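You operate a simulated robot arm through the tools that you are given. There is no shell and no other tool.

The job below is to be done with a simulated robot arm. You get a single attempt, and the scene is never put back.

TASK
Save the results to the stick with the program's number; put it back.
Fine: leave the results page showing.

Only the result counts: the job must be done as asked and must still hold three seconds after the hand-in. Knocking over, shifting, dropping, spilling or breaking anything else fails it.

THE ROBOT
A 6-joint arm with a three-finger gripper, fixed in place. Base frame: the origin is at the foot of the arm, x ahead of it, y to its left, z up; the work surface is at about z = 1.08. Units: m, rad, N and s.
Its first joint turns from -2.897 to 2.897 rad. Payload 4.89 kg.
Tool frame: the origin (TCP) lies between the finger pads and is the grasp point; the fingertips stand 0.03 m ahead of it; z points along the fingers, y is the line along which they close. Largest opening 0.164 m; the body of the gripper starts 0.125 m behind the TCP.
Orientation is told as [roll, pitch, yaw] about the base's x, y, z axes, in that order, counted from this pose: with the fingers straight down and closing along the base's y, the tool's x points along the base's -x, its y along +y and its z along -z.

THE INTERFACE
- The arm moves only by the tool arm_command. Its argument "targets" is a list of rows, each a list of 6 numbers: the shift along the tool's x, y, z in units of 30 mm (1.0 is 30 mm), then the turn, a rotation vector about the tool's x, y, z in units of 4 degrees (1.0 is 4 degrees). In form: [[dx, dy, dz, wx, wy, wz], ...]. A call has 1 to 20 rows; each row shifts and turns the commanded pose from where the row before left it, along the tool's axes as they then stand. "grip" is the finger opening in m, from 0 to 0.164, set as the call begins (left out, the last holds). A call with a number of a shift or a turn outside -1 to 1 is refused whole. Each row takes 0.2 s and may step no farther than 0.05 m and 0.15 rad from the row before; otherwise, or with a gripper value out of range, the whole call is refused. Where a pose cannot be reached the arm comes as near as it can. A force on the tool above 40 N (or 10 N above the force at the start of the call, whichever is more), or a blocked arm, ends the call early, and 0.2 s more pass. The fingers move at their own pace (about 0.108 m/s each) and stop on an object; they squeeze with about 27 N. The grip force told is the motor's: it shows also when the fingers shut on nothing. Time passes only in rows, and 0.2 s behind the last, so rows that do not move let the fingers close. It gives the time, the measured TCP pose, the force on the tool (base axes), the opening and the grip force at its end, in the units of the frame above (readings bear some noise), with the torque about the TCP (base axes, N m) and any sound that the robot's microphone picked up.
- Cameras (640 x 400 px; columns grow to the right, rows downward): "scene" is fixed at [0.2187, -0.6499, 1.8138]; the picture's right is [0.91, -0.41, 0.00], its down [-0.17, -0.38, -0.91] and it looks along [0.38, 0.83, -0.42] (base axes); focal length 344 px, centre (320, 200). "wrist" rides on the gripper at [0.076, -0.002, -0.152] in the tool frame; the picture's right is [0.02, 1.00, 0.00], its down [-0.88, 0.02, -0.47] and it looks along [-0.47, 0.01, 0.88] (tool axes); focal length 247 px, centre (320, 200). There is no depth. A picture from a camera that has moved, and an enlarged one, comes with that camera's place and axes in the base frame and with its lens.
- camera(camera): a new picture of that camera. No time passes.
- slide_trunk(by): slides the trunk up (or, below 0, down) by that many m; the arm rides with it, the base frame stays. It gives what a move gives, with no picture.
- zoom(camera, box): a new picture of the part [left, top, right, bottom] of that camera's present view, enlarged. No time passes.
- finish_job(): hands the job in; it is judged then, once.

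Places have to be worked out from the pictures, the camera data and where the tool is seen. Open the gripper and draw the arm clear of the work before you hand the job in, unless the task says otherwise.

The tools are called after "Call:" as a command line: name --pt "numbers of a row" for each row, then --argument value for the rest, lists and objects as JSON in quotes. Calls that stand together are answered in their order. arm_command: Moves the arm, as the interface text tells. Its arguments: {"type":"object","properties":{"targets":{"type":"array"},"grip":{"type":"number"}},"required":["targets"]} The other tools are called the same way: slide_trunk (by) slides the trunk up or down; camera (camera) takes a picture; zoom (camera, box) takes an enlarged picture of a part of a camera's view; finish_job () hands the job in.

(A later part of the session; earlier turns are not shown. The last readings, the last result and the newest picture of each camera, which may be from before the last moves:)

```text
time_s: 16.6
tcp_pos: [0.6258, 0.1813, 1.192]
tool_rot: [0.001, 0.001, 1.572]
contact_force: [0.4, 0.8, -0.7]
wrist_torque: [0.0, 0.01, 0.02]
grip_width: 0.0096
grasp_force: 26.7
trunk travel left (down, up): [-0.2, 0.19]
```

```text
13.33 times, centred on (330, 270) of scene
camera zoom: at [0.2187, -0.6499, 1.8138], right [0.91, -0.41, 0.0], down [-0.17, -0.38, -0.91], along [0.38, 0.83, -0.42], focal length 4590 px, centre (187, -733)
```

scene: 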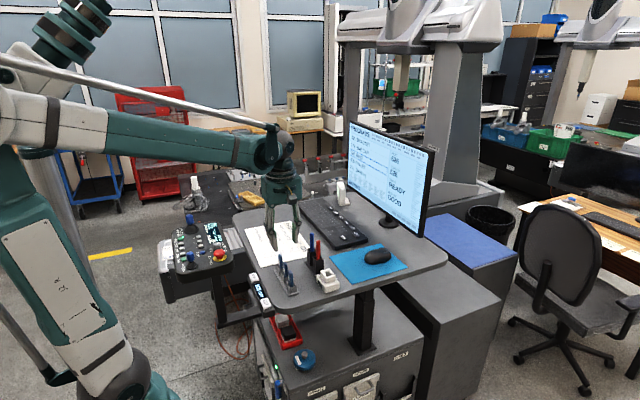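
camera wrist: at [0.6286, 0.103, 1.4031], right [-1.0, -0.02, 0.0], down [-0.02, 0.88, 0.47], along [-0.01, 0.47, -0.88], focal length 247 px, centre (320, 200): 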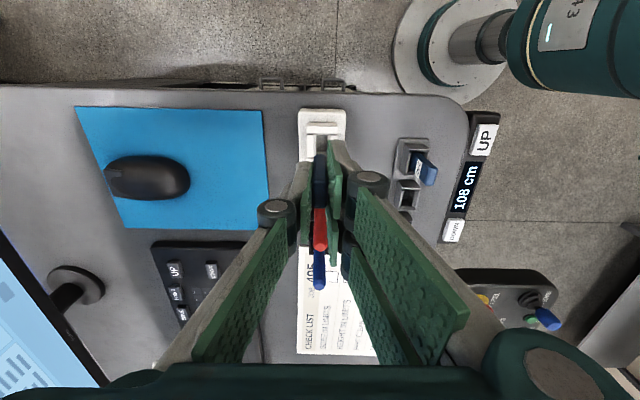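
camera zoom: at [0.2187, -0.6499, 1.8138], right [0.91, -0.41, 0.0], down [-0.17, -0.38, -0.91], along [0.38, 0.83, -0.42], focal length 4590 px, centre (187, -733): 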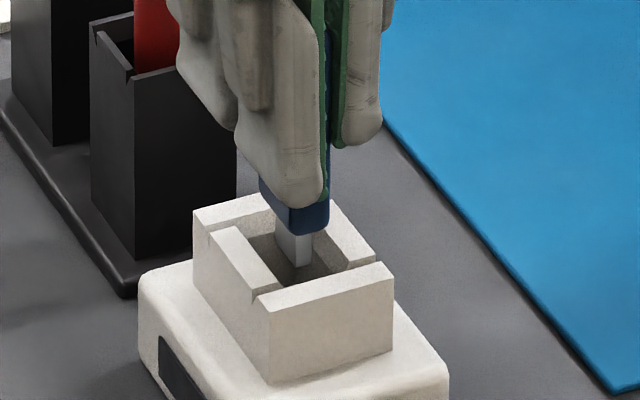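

The plug has entered the opening with no force yet. I'll go on lowering in small steps.

Call:
arm_command --pt "0 0 0.15 0 0 0" --pt "0 0 0.15 0 0 0" --pt "0 0 0.1 0 0 0" --pt "0 0 0 0 0 0" --grip 0.0

Call:
zoom --camera "scene" --box '[315, 255, 345, 285]'

```text
time_s: 17.6
tcp_pos: [0.6264, 0.1823, 1.1809]
tool_rot: [0.0, 0.0, 1.571]
contact_force: [0.3, -0.2, -0.5]
wrist_torque: [0.01, -0.02, 0.01]
grip_width: 0.0096
grasp_force: 26.8
trunk travel left (down, up): [-0.2, 0.19]
```

```text
13.33 times, centred on (330, 270) of scene
camera zoom: at [0.2187, -0.6499, 1.8138], right [0.91, -0.41, 0.0], down [-0.17, -0.38, -0.91], along [0.38, 0.83, -0.42], focal length 4590 px, centre (187, -733)
```

zoom: 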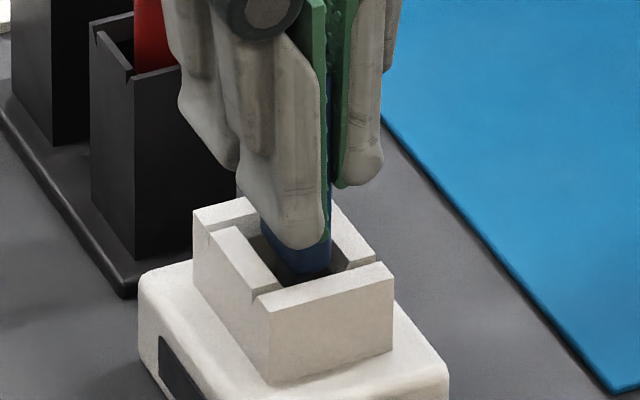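

Still no contact; the body is now entering the socket. Continuing down slowly.

Call:
arm_command --pt "0 0 0.1 0 0 0" --pt "0 0 0.1 0 0 0" --pt "0 0 0 0 0 0" --grip 0.0

Call:
zoom --camera "scene" --box '[315, 255, 345, 285]'

```text
time_s: 18.4
tcp_pos: [0.6255, 0.1817, 1.1741]
tool_rot: [-0.001, 0.0, 1.572]
contact_force: [0.3, -0.1, 0.4]
wrist_torque: [0.04, -0.01, 0.0]
grip_width: 0.0093
grasp_force: 26.8
trunk travel left (down, up): [-0.2, 0.19]
```

```text
13.33 times, centred on (330, 270) of scene
camera zoom: at [0.2187, -0.6499, 1.8138], right [0.91, -0.41, 0.0], down [-0.17, -0.38, -0.91], along [0.38, 0.83, -0.42], focal length 4590 px, centre (187, -733)
```

zoom: 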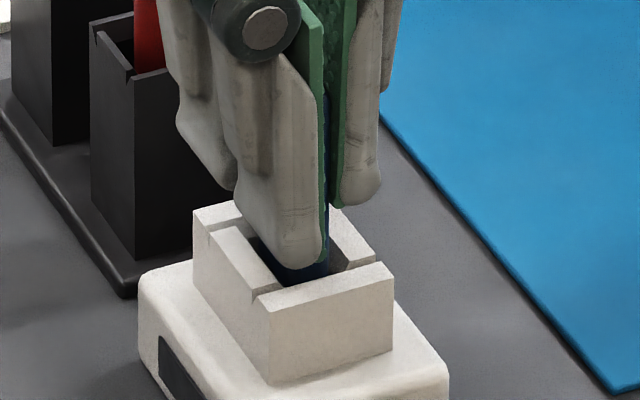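

Fingertips now look about 1 cm above the dock walls. I'll continue down by 4 mm and read force and pictures.

Call:
arm_command --pt "0 0 0.07 0 0 0" --pt "0 0 0.07 0 0 0" --pt "0 0 0 0 0 0" --grip 0.0

Call:
zoom --camera "scene" --box '[310, 250, 350, 290]'

Call:
zoom --camera "scene" --box '[330, 110, 450, 250]'

```text
time_s: 19.2
tcp_pos: [0.6232, 0.1821, 1.1694]
tool_rot: [-0.002, -0.002, 1.57]
contact_force: [0.2, 1.5, 23.4]
wrist_torque: [0.08, -0.13, 0.01]
grip_width: 0.0097
grasp_force: 27.5
trunk travel left (down, up): [-0.2, 0.19]
```

```text
10.00 times, centred on (330, 270) of scene
camera zoom: at [0.2187, -0.6499, 1.8138], right [0.91, -0.41, 0.0], down [-0.17, -0.38, -0.91], along [0.38, 0.83, -0.42], focal length 3442 px, centre (220, -500)
```

zoom: 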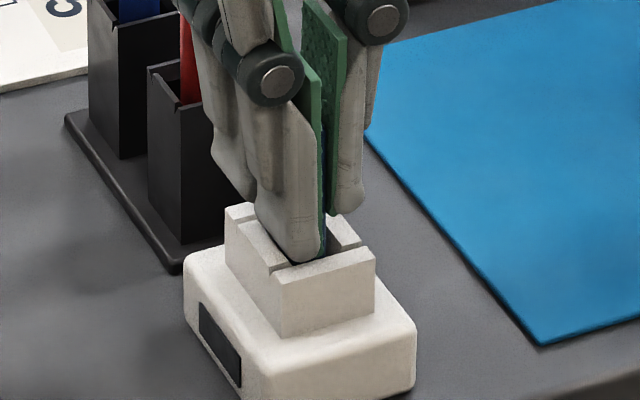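

```text
2.86 times, centred on (390, 180) of scene
camera zoom: at [0.2187, -0.6499, 1.8138], right [0.91, -0.41, 0.0], down [-0.17, -0.38, -0.91], along [0.38, 0.83, -0.42], focal length 984 px, centre (120, 257)
```

zoom: 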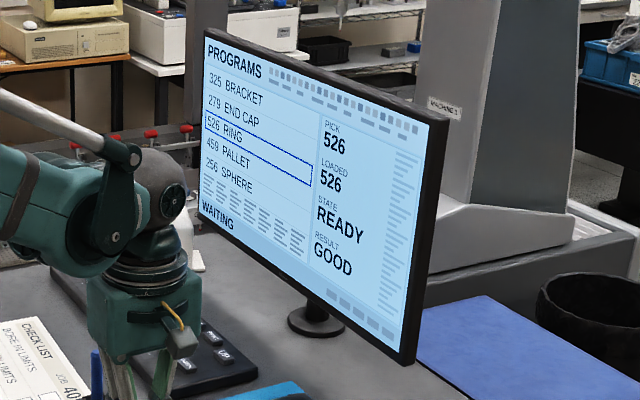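

There is 23 N of upward force now, centred about 5 mm to +x of the tool axis, so the stick is touching something in the socket. I'll look closely from the wrist before deciding.

Call:
zoom --camera "wrist" --box '[280, 80, 370, 180]'

Call:
zoom --camera "scene" --box '[318, 262, 342, 282]'

Call:
zoom --camera "wrist" --box '[295, 140, 345, 205]'

```text
4.00 times, centred on (325, 130) of wrist
camera zoom: at [0.6257, 0.1053, 1.3225], right [-1.0, -0.02, 0.0], down [-0.02, 0.88, 0.47], along [-0.01, 0.47, -0.88], focal length 988 px, centre (300, 480)
```

zoom: 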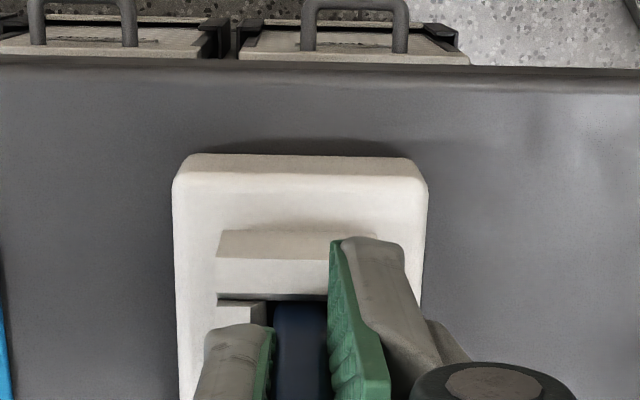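

```text
16.00 times, centred on (330, 272) of scene
camera zoom: at [0.2187, -0.6499, 1.8138], right [0.91, -0.41, 0.0], down [-0.17, -0.38, -0.91], along [0.38, 0.83, -0.42], focal length 5508 px, centre (160, -952)
```

zoom: 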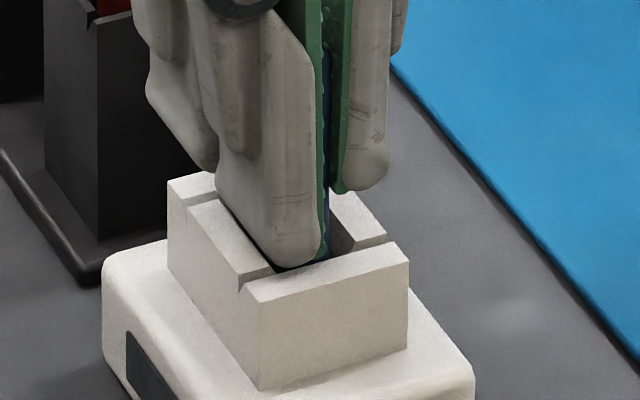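

```text
6.15 times, centred on (320, 172) of wrist
camera zoom: at [0.6257, 0.1053, 1.3225], right [-1.0, -0.02, 0.0], down [-0.02, 0.88, 0.47], along [-0.01, 0.47, -0.88], focal length 1520 px, centre (320, 369)
```

zoom: 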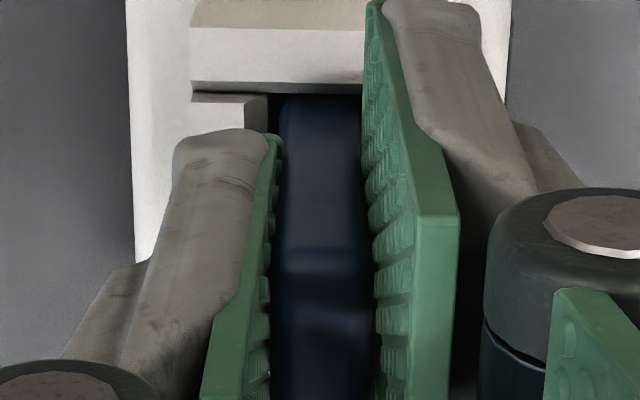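

The contact is under the stick, about 18 mm higher than its floor in the rack, which matches a socket floor level with the dock body's top. I'll press 1 mm more to tell a rigid floor from a spring-in plug, watching the force.

Call:
arm_command --pt "0 0 0.035 0 0 0" --pt "0 0 0 0 0 0" --grip 0.0

Call:
zoom --camera "scene" --box '[318, 262, 342, 300]'

Call:
zoom --camera "scene" --box '[330, 110, 450, 250]'

```text
time_s: 19.8
tcp_pos: [0.6243, 0.1819, 1.1697]
tool_rot: [-0.001, 0.0, 1.57]
contact_force: [2.1, -0.6, 24.3]
wrist_torque: [-0.07, -0.13, -0.03]
grip_width: 0.0096
grasp_force: 26.5
trunk travel left (down, up): [-0.2, 0.19]
```

```text
10.53 times, centred on (330, 281) of scene
camera zoom: at [0.2187, -0.6499, 1.8138], right [0.91, -0.41, 0.0], down [-0.17, -0.38, -0.91], along [0.38, 0.83, -0.42], focal length 3624 px, centre (215, -653)
```

zoom: 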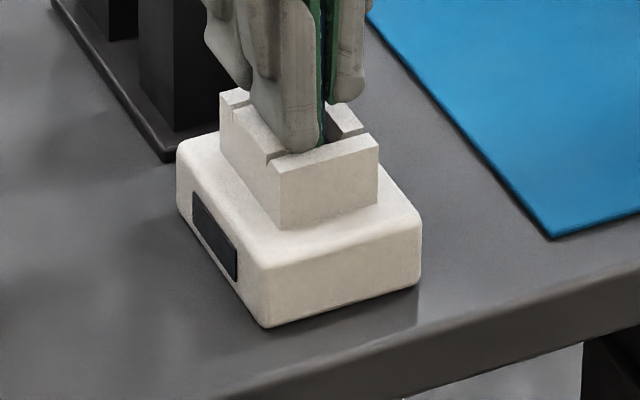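

```text
2.86 times, centred on (390, 180) of scene
camera zoom: at [0.2187, -0.6499, 1.8138], right [0.91, -0.41, 0.0], down [-0.17, -0.38, -0.91], along [0.38, 0.83, -0.42], focal length 984 px, centre (120, 257)
```

zoom: 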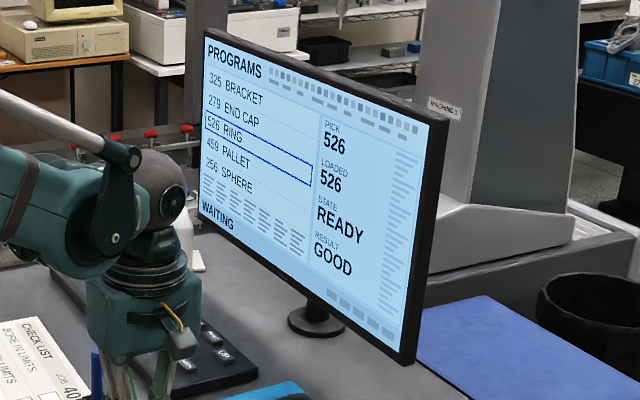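

Force stays at about 24 N centred on the axis, with no further travel: the stick stands on the socket floor. I'll take the load off slightly and open the fingers a little to see it stand and whether the dock or screen reacts.

Call:
arm_command --pt "0 0 -0.05 0 0 0" --pt "0 0 0 0 0 0" --grip 0.0

Call:
arm_command --pt "0 0 0 0 0 0" --pt "0 0 0 0 0 0" --pt "0 0 0 0 0 0" --grip 0.04

Call:
zoom --camera "scene" --box '[310, 245, 350, 300]'

Call:
zoom --camera "wrist" --box '[270, 80, 370, 210]'

Call:
zoom --camera "scene" --box '[330, 110, 450, 250]'

```text
time_s: 20.4
tcp_pos: [0.6233, 0.1823, 1.1698]
tool_rot: [0.0, -0.001, 1.571]
contact_force: [0.4, 0.2, -0.1]
wrist_torque: [0.02, -0.01, 0.01]
grip_width: 0.0096
grasp_force: 26.9
trunk travel left (down, up): [-0.2, 0.19]
```

```text
time_s: 21.2
tcp_pos: [0.6247, 0.1824, 1.1701]
tool_rot: [-0.001, 0.002, 1.571]
contact_force: [-0.7, 1.1, -0.6]
wrist_torque: [0.03, 0.0, 0.0]
grip_width: 0.0399
grasp_force: 0.1
trunk travel left (down, up): [-0.2, 0.19]
```

```text
7.27 times, centred on (330, 272) of scene
camera zoom: at [0.2187, -0.6499, 1.8138], right [0.91, -0.41, 0.0], down [-0.17, -0.38, -0.91], along [0.38, 0.83, -0.42], focal length 2504 px, centre (247, -327)
```

zoom: 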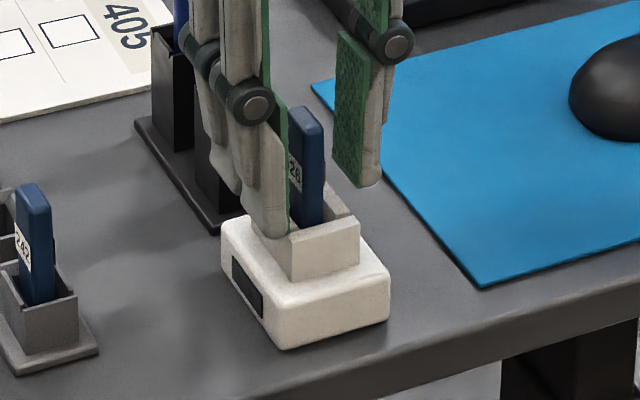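

```text
3.08 times, centred on (320, 145) of wrist
camera zoom: at [0.6256, 0.1056, 1.3223], right [-1.0, -0.02, 0.0], down [-0.02, 0.88, 0.47], along [-0.01, 0.47, -0.88], focal length 760 px, centre (320, 369)
```

zoom: 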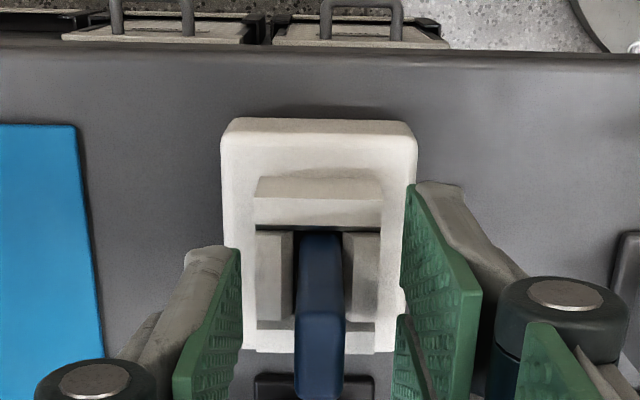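

```text
2.86 times, centred on (390, 180) of scene
camera zoom: at [0.2187, -0.6499, 1.8138], right [0.91, -0.41, 0.0], down [-0.17, -0.38, -0.91], along [0.38, 0.83, -0.42], focal length 984 px, centre (120, 257)
```

zoom: 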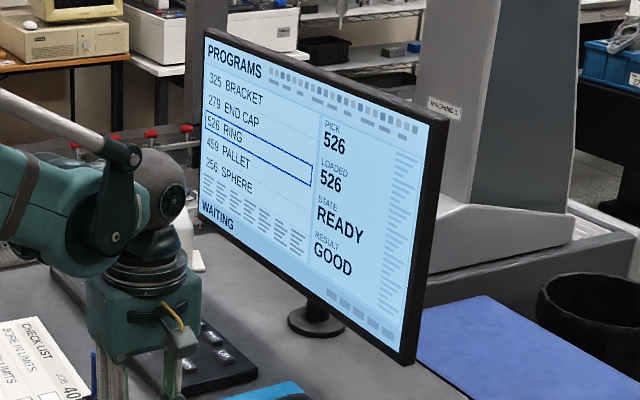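

The stick stands upright in the dock and the fingers are clear. I'll rise straight up and look at the dock's dark panel and the keyboard.

Call:
arm_command --pt "0 0 -0.5 0 0 0" --pt "0 0 -1 0 0 0" --pt "0 0 -1 0 0 0" --pt "0 0 -1 0 0 0" --pt "0 0 -1 0 0 0" --pt "0 0 -1 0 0 0" --pt "0 0 0 0 0 0" --grip 0.04

Call:
camera --camera "wrist"

Call:
zoom --camera "scene" --box '[310, 245, 350, 300]'

```text
time_s: 22.8
tcp_pos: [0.6246, 0.1817, 1.3359]
tool_rot: [-0.001, 0.0, 1.572]
contact_force: [0.9, 1.1, 1.2]
wrist_torque: [0.02, -0.04, -0.05]
grip_width: 0.04
grasp_force: 0.1
trunk travel left (down, up): [-0.2, 0.19]
```

```text
taken
camera wrist: at [0.6259, 0.1046, 1.4884], right [-1.0, -0.02, 0.0], down [-0.02, 0.88, 0.47], along [-0.01, 0.47, -0.88], focal length 247 px, centre (320, 200)
```

wrist: 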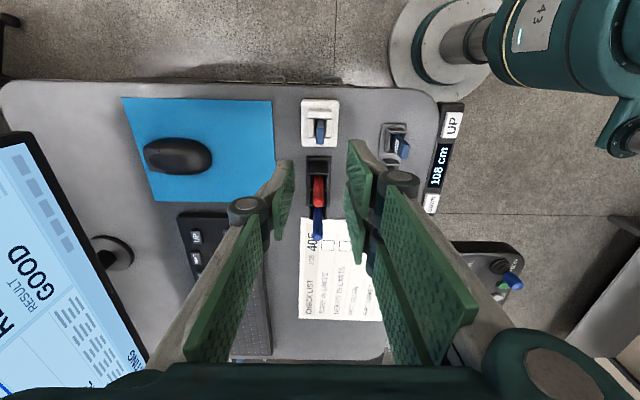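

```text
7.27 times, centred on (330, 272) of scene
camera zoom: at [0.2187, -0.6499, 1.8138], right [0.91, -0.41, 0.0], down [-0.17, -0.38, -0.91], along [0.38, 0.83, -0.42], focal length 2504 px, centre (247, -327)
```

zoom: 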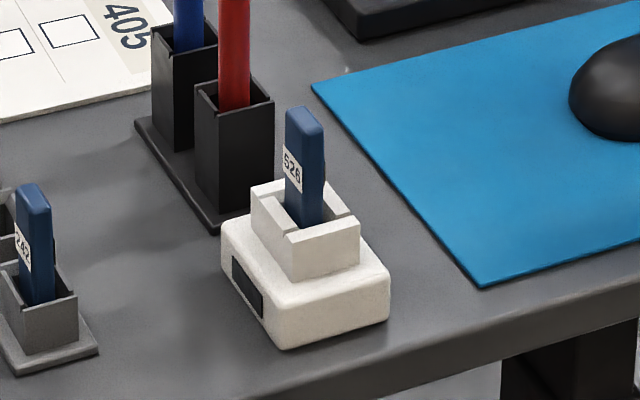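

Stick 526 stands square in the dock. Now the keys: PAGE is near (0.867, 0.654) and SAVE near (0.868, 0.500), beyond straight-down reach, so I'll close the fingers, move high across toward the keyboard, then turn the tool to point radially for a tilted press.

Call:
arm_command --pt "-0.967 -0.209 0 0 0 0" --pt "-0.967 -0.209 0 0 0 0" --pt "-0.967 -0.209 0 0 0 0" --pt "-0.967 -0.209 0 0 0 0" --pt "-0.967 -0.209 0 0 0 0" --pt "-0.967 -0.209 0 0 0 0" --pt "-0.967 -0.209 0 0 0 0" --pt "-0.967 -0.209 0 0 0 0" --pt "-0.967 -0.209 0 0 0 0" --pt "-0.967 -0.209 0 0 0 0" --pt "-0.967 -0.209 0 0 0 0" --pt "-0.967 -0.209 0 0 0 0" --pt "0 0 0 0 0 0" --grip 0.0

Call:
arm_command --pt "0 0 0 0 0 1" --pt "0 0 0 0 0 1" --pt "0 0 0 0 0 1" --pt "0 0 0 0 0 1" --pt "0 0 0 0 0 1" --pt "0 0 0 0 0 1" --pt "0 0 0 0 0 1" --pt "0 0 0 0 0 1" --pt "0 0 0 0 0 1" --pt "0 0 0 0 0 1" --pt "0 0 0 0 0 1" --pt "0 0 0 0 0 1" --pt "0 0 0 0 0 1" --pt "0 0 0 0 0 0.25" --pt "0 0 0 0 0 0" --grip 0.0

Call:
camera --camera "wrist"

Call:
camera --camera "scene"

```text
time_s: 25.6
tcp_pos: [0.7002, 0.5312, 1.3351]
tool_rot: [-0.002, 0.0, 1.571]
contact_force: [0.0, 1.3, 0.4]
wrist_torque: [-0.11, 0.05, -0.01]
grip_width: 0.0
grasp_force: 26.6
trunk travel left (down, up): [-0.2, 0.19]
```

```text
time_s: 28.8
tcp_pos: [0.7007, 0.5304, 1.3362]
tool_rot: [-0.001, 0.0, 0.645]
contact_force: [-0.1, -0.4, -0.4]
wrist_torque: [-0.02, -0.02, 0.0]
grip_width: 0.0002
grasp_force: 26.8
trunk travel left (down, up): [-0.2, 0.19]
```

```text
taken
camera wrist: at [0.6407, 0.4831, 1.4876], right [-0.62, 0.79, 0.0], down [0.69, 0.54, 0.47], along [0.37, 0.29, -0.88], focal length 247 px, centre (320, 200)
```

wrist: 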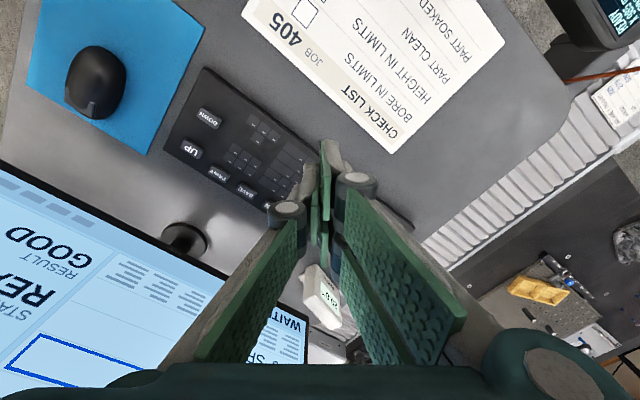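

```text
taken
```

scene: 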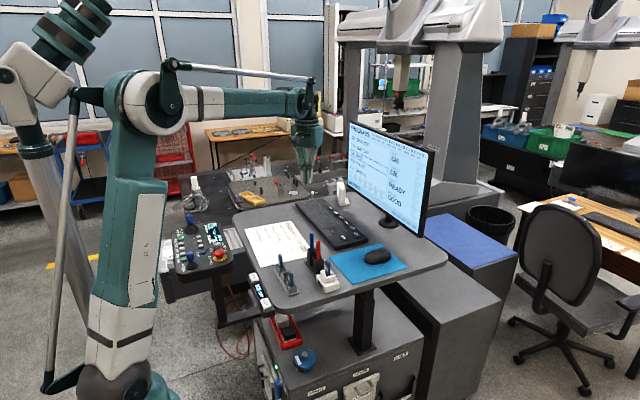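

The tool now points along the 37° radial direction. I'll tilt it outward by 40° in place.

Call:
arm_command --pt "0 0 0 0 -1 0" --pt "0 0 0 0 -1 0" --pt "0 0 0 0 -1 0" --pt "0 0 0 0 -1 0" --pt "0 0 0 0 -1 0" --pt "0 0 0 0 -1 0" --pt "0 0 0 0 -1 0" --pt "0 0 0 0 -1 0" --pt "0 0 0 0 -1 0" --pt "0 0 0 0 -1 0" --pt "0 0 0 0 0 0" --grip 0.0

Call:
camera --camera "wrist"

Call:
camera --camera "scene"

```text
time_s: 31.2
tcp_pos: [0.701, 0.5305, 1.3366]
tool_rot: [0.0, -0.7, 0.646]
contact_force: [-0.4, 0.5, 0.8]
wrist_torque: [-0.01, 0.0, -0.01]
grip_width: 0.0
grasp_force: 27.0
trunk travel left (down, up): [-0.2, 0.19]
```

```text
taken
camera wrist: at [0.5759, 0.4341, 1.4032], right [-0.61, 0.79, -0.01], down [0.28, 0.24, 0.93], along [0.74, 0.57, -0.37], focal length 247 px, centre (320, 200)
```

wrist: 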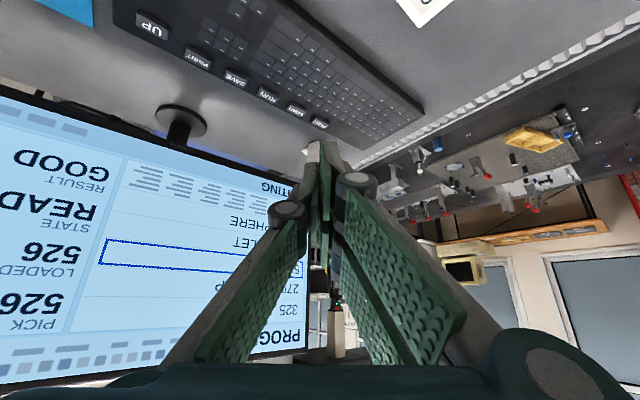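

```text
taken
```

scene: 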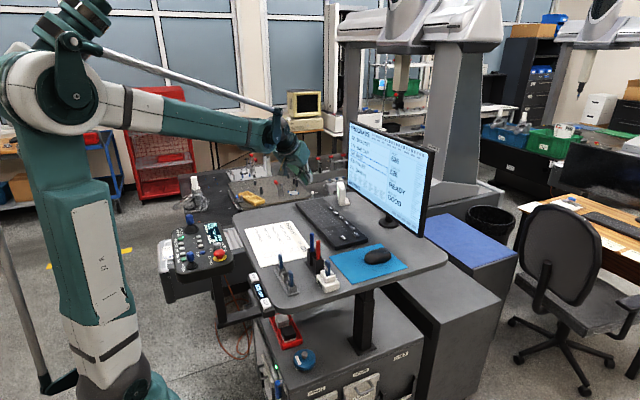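

Now the camera looks outward over the fingertips with the keys in view. I'll enlarge the keys to measure them.

Call:
zoom --camera "wrist" --box '[180, 40, 360, 150]'

Call:
zoom --camera "scene" --box '[270, 130, 390, 250]'

```text
3.56 times, centred on (270, 95) of wrist
camera zoom: at [0.5759, 0.4341, 1.4032], right [-0.61, 0.79, -0.01], down [0.28, 0.24, 0.93], along [0.74, 0.57, -0.37], focal length 878 px, centre (498, 573)
```

zoom: 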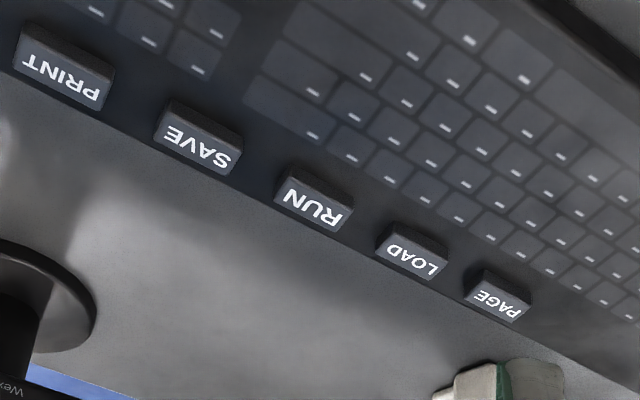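

```text
3.33 times, centred on (330, 190) of scene
camera zoom: at [0.2187, -0.6499, 1.8138], right [0.91, -0.41, 0.0], down [-0.17, -0.38, -0.91], along [0.38, 0.83, -0.42], focal length 1148 px, centre (287, 233)
```

zoom: 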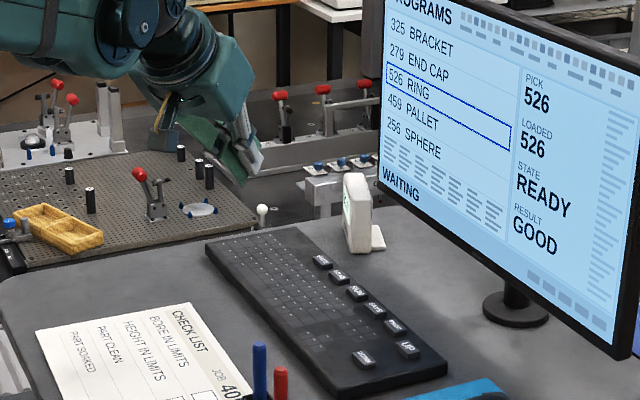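

PAGE works out at about (0.867, 0.655, 1.104), SAVE at (0.870, 0.501); keys are about 52 mm apart. I'll bring the lowest fingertip corner to about 5 cm above PAGE.

Call:
arm_command --pt "-0.2656 -0.0211 0.8856 0 0 0" --pt "-0.2656 -0.0211 0.8856 0 0 0" --pt "-0.2656 -0.0211 0.8856 0 0 0" --pt "-0.2656 -0.0211 0.8856 0 0 0" --pt "-0.2656 -0.0211 0.8856 0 0 0" --pt "-0.2656 -0.0211 0.8856 0 0 0" --pt "-0.2656 -0.0211 0.8856 0 0 0" --pt "-0.2656 -0.0211 0.8856 0 0 0" --pt "-0.2656 -0.0211 0.8856 0 0 0" --pt "0 0 0 0 0 0" --grip 0.0

Call:
camera --camera "wrist"

Call:
zoom --camera "scene" --box '[270, 130, 390, 250]'

```text
time_s: 33.4
tcp_pos: [0.8701, 0.6506, 1.1982]
tool_rot: [-0.001, -0.697, 0.646]
contact_force: [0.8, -0.2, -0.8]
wrist_torque: [-0.02, 0.0, -0.01]
grip_width: 0.0003
grasp_force: 27.0
trunk travel left (down, up): [-0.2, 0.19]
```

```text
taken
camera wrist: at [0.7462, 0.5562, 1.2653], right [-0.61, 0.79, -0.01], down [0.28, 0.24, 0.93], along [0.74, 0.57, -0.37], focal length 247 px, centre (320, 200)
```

wrist: 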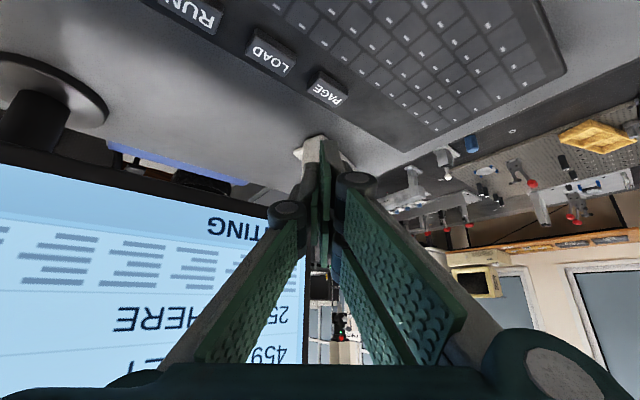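

```text
3.33 times, centred on (330, 190) of scene
camera zoom: at [0.2187, -0.6499, 1.8138], right [0.91, -0.41, 0.0], down [-0.17, -0.38, -0.91], along [0.38, 0.83, -0.42], focal length 1148 px, centre (287, 233)
```

zoom: 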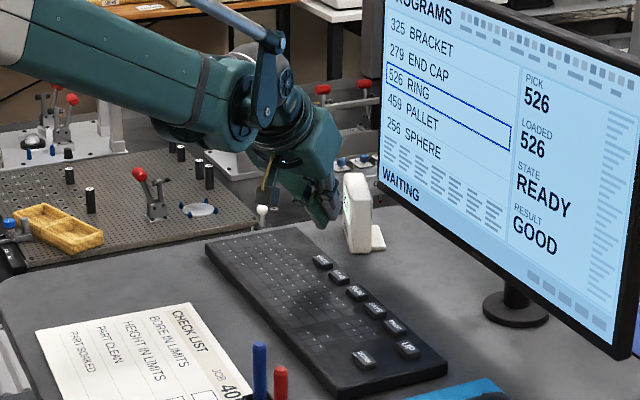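

PAGE lies just under and inside of the fingertips. I'll enlarge to see the fingertip end against the key.

Call:
zoom --camera "wrist" --box '[260, 50, 390, 180]'

Call:
zoom --camera "scene" --box '[345, 185, 385, 225]'

Call:
zoom --camera "scene" --box '[335, 170, 395, 230]'

```text
3.08 times, centred on (325, 115) of wrist
camera zoom: at [0.7462, 0.5562, 1.2653], right [-0.61, 0.79, -0.01], down [0.28, 0.24, 0.93], along [0.74, 0.57, -0.37], focal length 760 px, centre (305, 462)
```

zoom: 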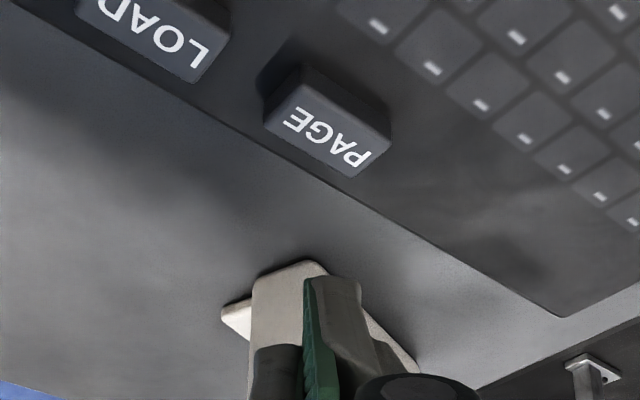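

```text
10.00 times, centred on (365, 205) of scene
camera zoom: at [0.2187, -0.6499, 1.8138], right [0.91, -0.41, 0.0], down [-0.17, -0.38, -0.91], along [0.38, 0.83, -0.42], focal length 3442 px, centre (-130, 150)
```

zoom: 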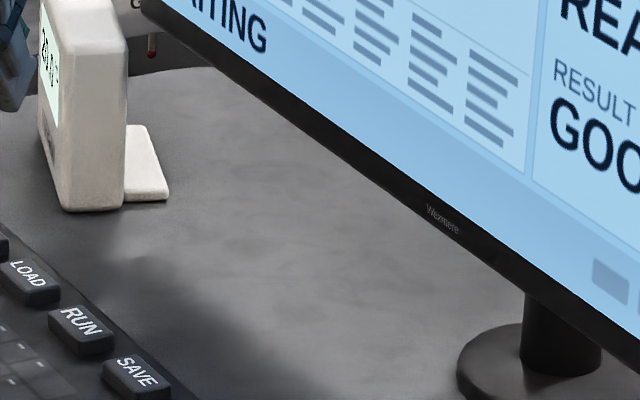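

```text
6.67 times, centred on (365, 200) of scene
camera zoom: at [0.2187, -0.6499, 1.8138], right [0.91, -0.41, 0.0], down [-0.17, -0.38, -0.91], along [0.38, 0.83, -0.42], focal length 2295 px, centre (20, 200)
```

zoom: 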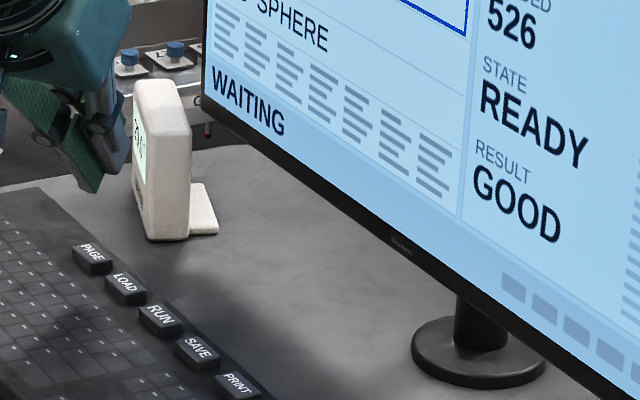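

Fingertip corner and key are lined up along the tangent; radially I need about 4 mm more. I'll go down to just above the key (about 7 mm clearance) and check.

Call:
arm_command --pt "0.287 0 0.412 0 0 0" --pt "0.287 0 0.412 0 0 0" --pt "0.287 0 0.412 0 0 0" --pt "0 0 0 0 0 0" --grip 0.0

Call:
zoom --camera "wrist" --box '[260, 60, 390, 180]'

Call:
zoom --camera "scene" --box '[335, 170, 395, 230]'

```text
time_s: 34.4
tcp_pos: [0.8724, 0.6548, 1.1519]
tool_rot: [-0.002, -0.698, 0.646]
contact_force: [0.6, 0.2, 0.1]
wrist_torque: [-0.02, -0.01, 0.01]
grip_width: 0.0
grasp_force: 27.0
trunk travel left (down, up): [-0.2, 0.19]
```

```text
3.33 times, centred on (325, 120) of wrist
camera zoom: at [0.7486, 0.5584, 1.2195], right [-0.61, 0.79, -0.01], down [0.28, 0.24, 0.93], along [0.74, 0.57, -0.37], focal length 823 px, centre (303, 467)
```

zoom: 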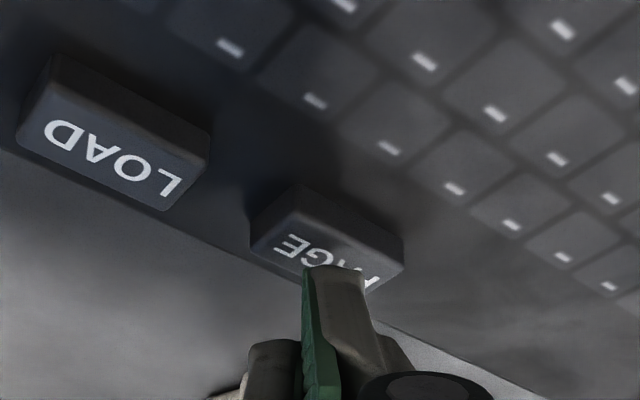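

```text
6.67 times, centred on (365, 200) of scene
camera zoom: at [0.2187, -0.6499, 1.8138], right [0.91, -0.41, 0.0], down [-0.17, -0.38, -0.91], along [0.38, 0.83, -0.42], focal length 2295 px, centre (20, 200)
```

zoom: 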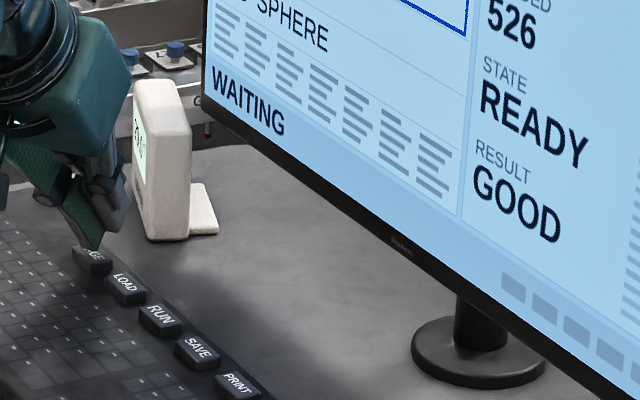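

The fingertip is directly over PAGE, not touching anything. I'll press down in small vertical steps and watch force and sound.

Call:
arm_command --pt "0.043 0 0.051 0 0 0" --pt "0.043 0 0.051 0 0 0" --pt "0.043 0 0.051 0 0 0" --pt "0 0 0 0 0 0" --grip 0.0

Call:
camera --camera "scene"

```text
time_s: 35.4
tcp_pos: [0.8739, 0.6539, 1.1467]
tool_rot: [0.0, -0.698, 0.645]
contact_force: [-0.4, 0.2, 1.3]
wrist_torque: [0.03, 0.02, 0.02]
grip_width: 0.0001
grasp_force: 27.1
trunk travel left (down, up): [-0.2, 0.19]
heard: click
```

```text
taken
```

scene: 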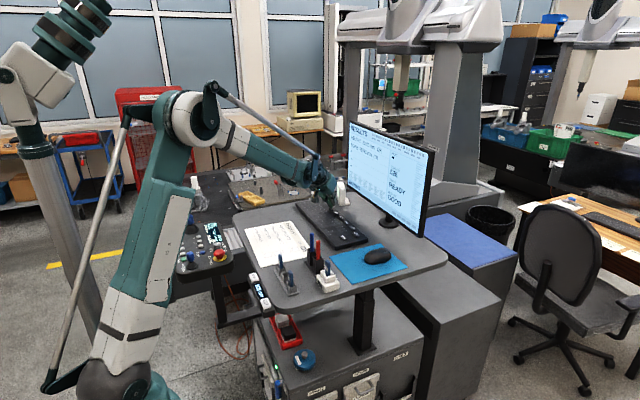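

A click was heard, and the page seems to have changed to RESULTS. I'll lift off the key and enlarge the screen.

Call:
arm_command --pt "-0.215 0 -0.255 0 0 0" --pt "-0.43 0 -0.51 0 0 0" --pt "-0.43 0 -0.51 0 0 0" --pt "0 0 0 0 0 0" --grip 0.0

Call:
zoom --camera "scene" --box '[330, 110, 450, 250]'

Call:
zoom --camera "scene" --box '[310, 245, 350, 300]'

```text
time_s: 36.4
tcp_pos: [0.8739, 0.6532, 1.1968]
tool_rot: [0.0, -0.699, 0.647]
contact_force: [0.5, -0.1, 0.7]
wrist_torque: [-0.02, 0.0, -0.03]
grip_width: 0.0004
grasp_force: 26.9
trunk travel left (down, up): [-0.2, 0.19]
```

```text
2.86 times, centred on (390, 180) of scene
camera zoom: at [0.2187, -0.6499, 1.8138], right [0.91, -0.41, 0.0], down [-0.17, -0.38, -0.91], along [0.38, 0.83, -0.42], focal length 984 px, centre (120, 257)
```

zoom: 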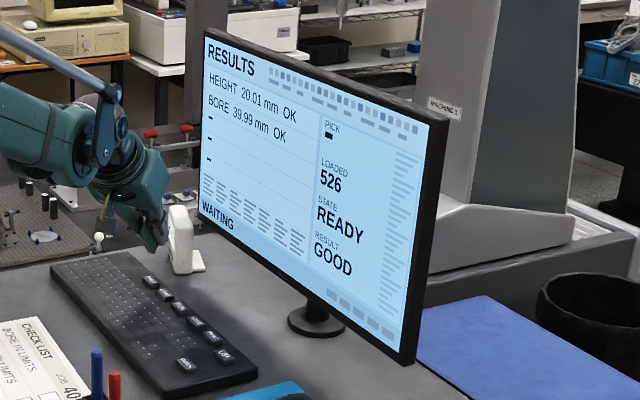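

```text
7.27 times, centred on (330, 272) of scene
camera zoom: at [0.2187, -0.6499, 1.8138], right [0.91, -0.41, 0.0], down [-0.17, -0.38, -0.91], along [0.38, 0.83, -0.42], focal length 2504 px, centre (247, -327)
```

zoom: 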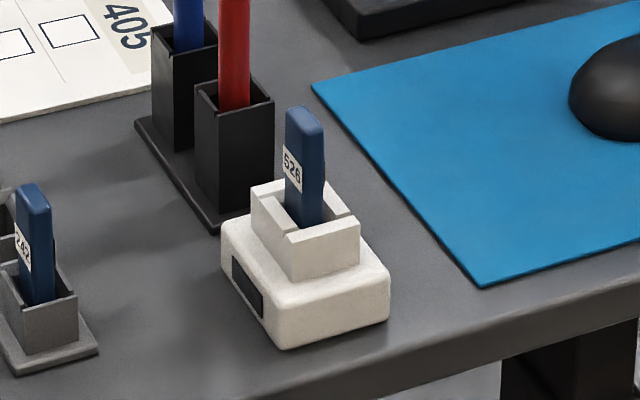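

The RESULTS page is up (height and bore OK) and still "WAITING". Next I'll move 157 mm along -y at this height to sit above SAVE.

Call:
arm_command --pt "0.483 -0.836 -0.405 0 0 0" --pt "0.483 -0.836 -0.405 0 0 0" --pt "0.483 -0.836 -0.405 0 0 0" --pt "0.483 -0.836 -0.405 0 0 0" --pt "0.483 -0.836 -0.405 0 0 0" --pt "0 0 0 0 0 0" --grip 0.0

Call:
zoom --camera "wrist" --box '[260, 50, 390, 180]'

Call:
camera --camera "wrist"

```text
time_s: 37.8
tcp_pos: [0.8741, 0.4952, 1.1993]
tool_rot: [0.001, -0.698, 0.645]
contact_force: [0.9, 0.4, 0.2]
wrist_torque: [0.01, 0.01, -0.02]
grip_width: 0.0
grasp_force: 27.1
trunk travel left (down, up): [-0.2, 0.19]
```

```text
3.08 times, centred on (325, 115) of wrist
camera zoom: at [0.7503, 0.4006, 1.2674], right [-0.61, 0.79, -0.01], down [0.28, 0.24, 0.93], along [0.74, 0.57, -0.37], focal length 760 px, centre (305, 462)
```

zoom: 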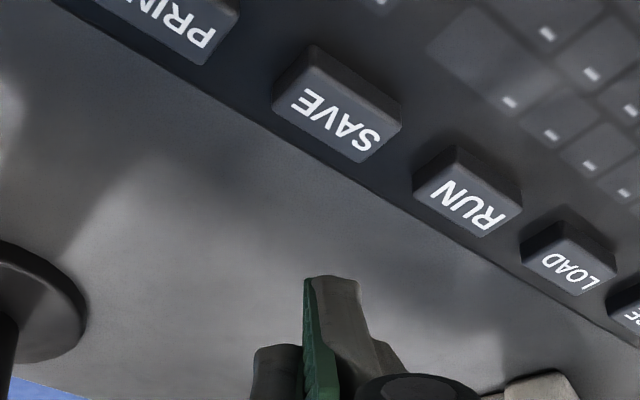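

```text
taken
camera wrist: at [0.7503, 0.4006, 1.2674], right [-0.61, 0.79, -0.01], down [0.28, 0.24, 0.93], along [0.74, 0.57, -0.37], focal length 247 px, centre (320, 200)
```

wrist: 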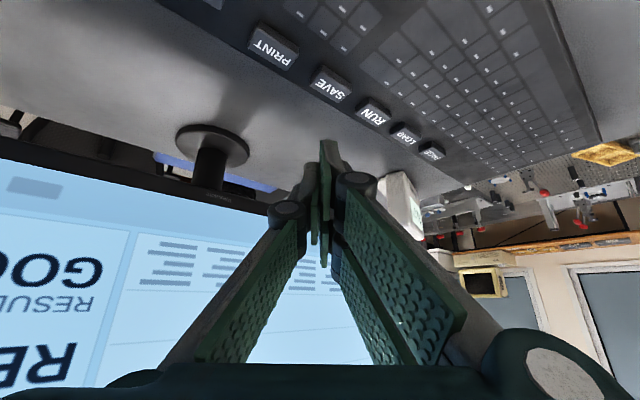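

SAVE lies below with about 3 mm radial and 2.5 mm tangential offset from the fingertip. I'll correct and go down to just above it.

Call:
arm_command --pt "0.296 0.028 0.404 0 0 0" --pt "0.296 0.028 0.404 0 0 0" --pt "0.296 0.028 0.404 0 0 0" --pt "0 0 0 0 0 0" --grip 0.0

Call:
zoom --camera "wrist" --box '[260, 60, 390, 180]'

Call:
zoom --camera "scene" --box '[320, 170, 420, 250]'

```text
time_s: 38.8
tcp_pos: [0.8733, 0.501, 1.1533]
tool_rot: [0.0, -0.699, 0.645]
contact_force: [0.1, 0.3, -0.3]
wrist_torque: [-0.01, 0.02, -0.03]
grip_width: 0.0
grasp_force: 26.9
trunk travel left (down, up): [-0.2, 0.19]
```

```text
3.33 times, centred on (325, 120) of wrist
camera zoom: at [0.7497, 0.4055, 1.2205], right [-0.61, 0.79, -0.01], down [0.28, 0.24, 0.93], along [0.74, 0.57, -0.37], focal length 823 px, centre (303, 467)
```

zoom: 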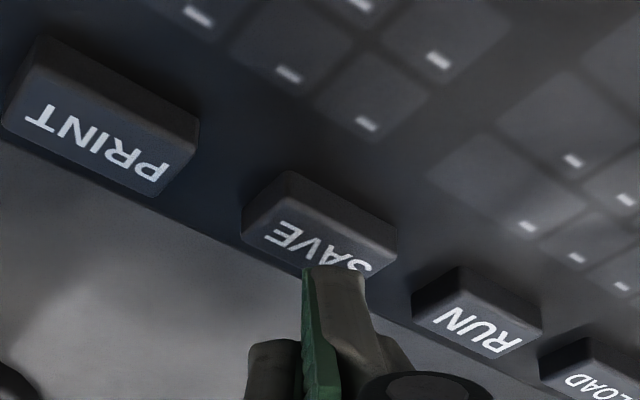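

```text
5.00 times, centred on (370, 210) of scene
camera zoom: at [0.2187, -0.6499, 1.8138], right [0.91, -0.41, 0.0], down [-0.17, -0.38, -0.91], along [0.38, 0.83, -0.42], focal length 1721 px, centre (70, 150)
```

zoom: 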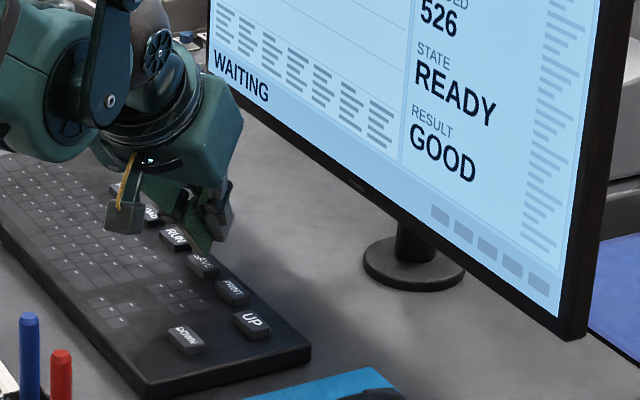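

The fingertip, allowing for its 7 mm height above, is over the middle of SAVE. I'll press down in small steps.

Call:
arm_command --pt "0.043 0 0.051 0 0 0" --pt "0.043 0 0.051 0 0 0" --pt "0.043 0 0.051 0 0 0" --pt "0.02 0 0.025 0 0 0" --pt "0 0 0 0 0 0" --grip 0.0

Call:
zoom --camera "scene" --box '[330, 110, 450, 250]'

Call:
zoom --camera "scene" --box '[310, 245, 350, 300]'

```text
time_s: 40.0
tcp_pos: [0.8749, 0.5003, 1.1462]
tool_rot: [0.002, -0.698, 0.646]
contact_force: [0.3, -0.5, 3.0]
wrist_torque: [-0.03, 0.04, -0.02]
grip_width: 0.0
grasp_force: 27.1
trunk travel left (down, up): [-0.2, 0.19]
heard: click
```

```text
2.86 times, centred on (390, 180) of scene
camera zoom: at [0.2187, -0.6499, 1.8138], right [0.91, -0.41, 0.0], down [-0.17, -0.38, -0.91], along [0.38, 0.83, -0.42], focal length 984 px, centre (120, 257)
```

zoom: 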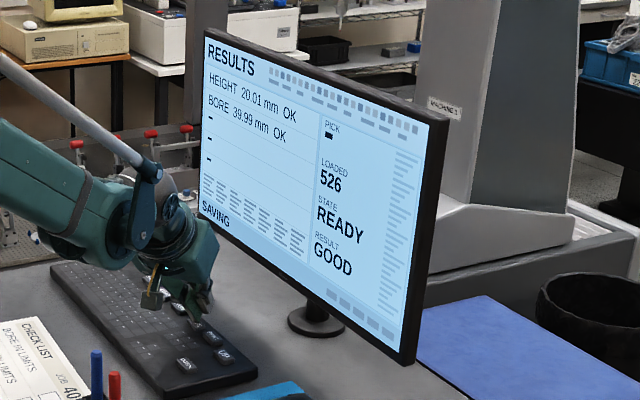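

```text
7.27 times, centred on (330, 272) of scene
camera zoom: at [0.2187, -0.6499, 1.8138], right [0.91, -0.41, 0.0], down [-0.17, -0.38, -0.91], along [0.38, 0.83, -0.42], focal length 2504 px, centre (247, -327)
```

zoom: 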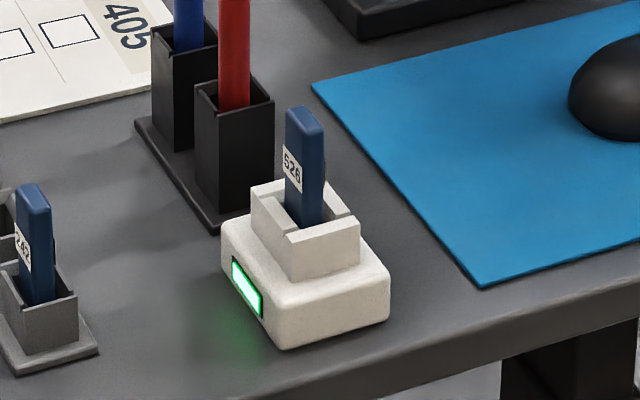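

The click brought "SAVING" on the screen and the dock's lamp is green, so the stick is recognised. I'll lift off the key and wait for saving to finish without touching the stick.

Call:
arm_command --pt "-0.215 0 -0.255 0 0 0" --pt "-0.43 0 -0.51 0 0 0" --pt "-0.43 0 -0.51 0 0 0" --pt "-0.43 0 -0.51 0 0 0" --pt "0 0 0 0 0 0" --pt "0 0 0 0 0 0" --grip 0.0

Call:
zoom --camera "scene" --box '[330, 110, 450, 250]'

Call:
zoom --camera "scene" --box '[310, 245, 350, 300]'

```text
time_s: 41.4
tcp_pos: [0.8753, 0.502, 1.2151]
tool_rot: [0.0, -0.699, 0.645]
contact_force: [-0.6, -0.4, -0.4]
wrist_torque: [-0.02, -0.01, 0.05]
grip_width: 0.0
grasp_force: 27.4
trunk travel left (down, up): [-0.2, 0.19]
```

```text
2.86 times, centred on (390, 180) of scene
camera zoom: at [0.2187, -0.6499, 1.8138], right [0.91, -0.41, 0.0], down [-0.17, -0.38, -0.91], along [0.38, 0.83, -0.42], focal length 984 px, centre (120, 257)
```

zoom: 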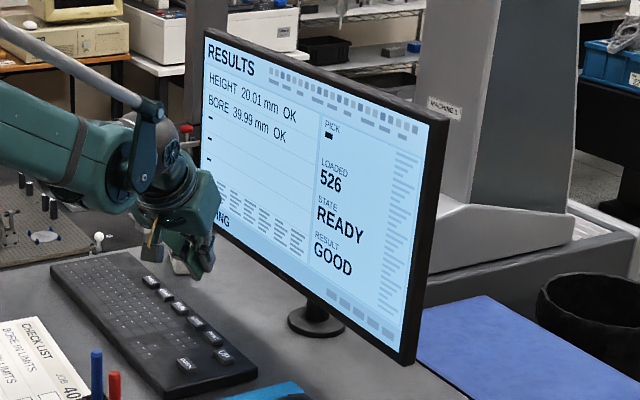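

```text
7.27 times, centred on (330, 272) of scene
camera zoom: at [0.2187, -0.6499, 1.8138], right [0.91, -0.41, 0.0], down [-0.17, -0.38, -0.91], along [0.38, 0.83, -0.42], focal length 2504 px, centre (247, -327)
```

zoom: 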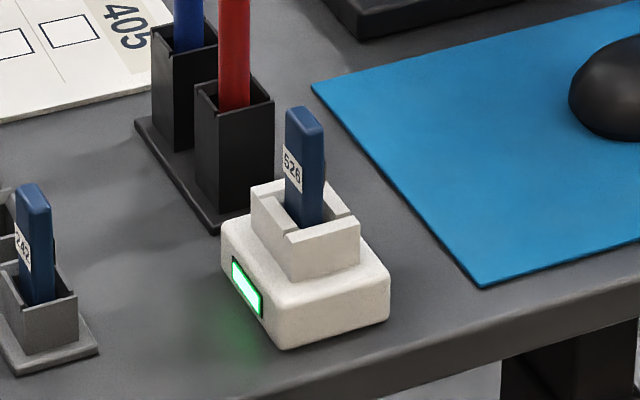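

Saving is still going on. I'll use the time to draw the arm back inward and up the way it came, and set the tool upright again.

Call:
arm_command --pt "0.309 0.102 -0.929 0 0 0" --pt "0.309 0.102 -0.929 0 0 0" --pt "0.309 0.102 -0.929 0 0 0" --pt "0.309 0.102 -0.929 0 0 0" --pt "0.309 0.102 -0.929 0 0 0" --pt "0.309 0.102 -0.929 0 0 0" --pt "0.309 0.102 -0.929 0 0 0" --pt "0.309 0.102 -0.929 0 0 0" --pt "0 0 0 0 0 0" --grip 0.0

Call:
arm_command --pt "0 0 0 0 1 0" --pt "0 0 0 0 1 0" --pt "0 0 0 0 1 0" --pt "0 0 0 0 1 0" --pt "0 0 0 0 1 0" --pt "0 0 0 0 1 0" --pt "0 0 0 0 1 0" --pt "0 0 0 0 1 0" --pt "0 0 0 0 1 0" --pt "0 0 0 0 1 0" --pt "0 0 0 0 0 0" --grip 0.04

Call:
zoom --camera "scene" --box '[330, 110, 450, 250]'

Call:
zoom --camera "scene" --box '[310, 245, 350, 300]'

```text
time_s: 43.4
tcp_pos: [0.6975, 0.4008, 1.3395]
tool_rot: [0.001, -0.698, 0.644]
contact_force: [-1.7, -0.7, 0.4]
wrist_torque: [0.02, -0.07, 0.01]
grip_width: 0.0
grasp_force: 27.8
trunk travel left (down, up): [-0.2, 0.19]
```

```text
time_s: 45.8
tcp_pos: [0.7006, 0.4, 1.338]
tool_rot: [0.0, 0.001, 0.646]
contact_force: [-0.4, 0.9, 0.3]
wrist_torque: [-0.05, 0.02, 0.0]
grip_width: 0.0398
grasp_force: 0.2
trunk travel left (down, up): [-0.2, 0.19]
```

```text
2.86 times, centred on (390, 180) of scene
camera zoom: at [0.2187, -0.6499, 1.8138], right [0.91, -0.41, 0.0], down [-0.17, -0.38, -0.91], along [0.38, 0.83, -0.42], focal length 984 px, centre (120, 257)
```

zoom: 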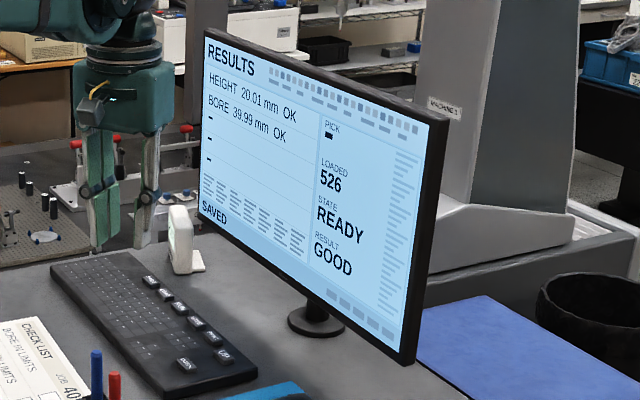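

```text
7.27 times, centred on (330, 272) of scene
camera zoom: at [0.2187, -0.6499, 1.8138], right [0.91, -0.41, 0.0], down [-0.17, -0.38, -0.91], along [0.38, 0.83, -0.42], focal length 2504 px, centre (247, -327)
```

zoom: 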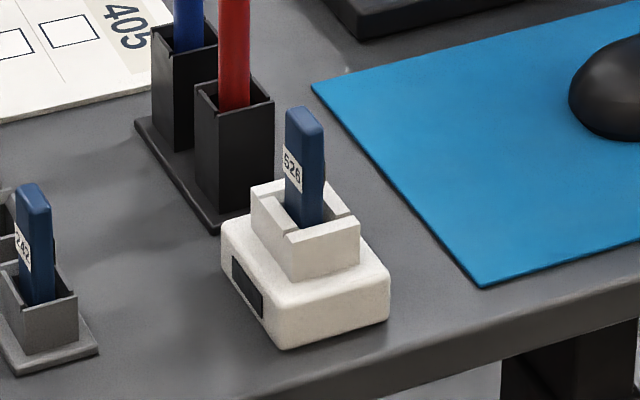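

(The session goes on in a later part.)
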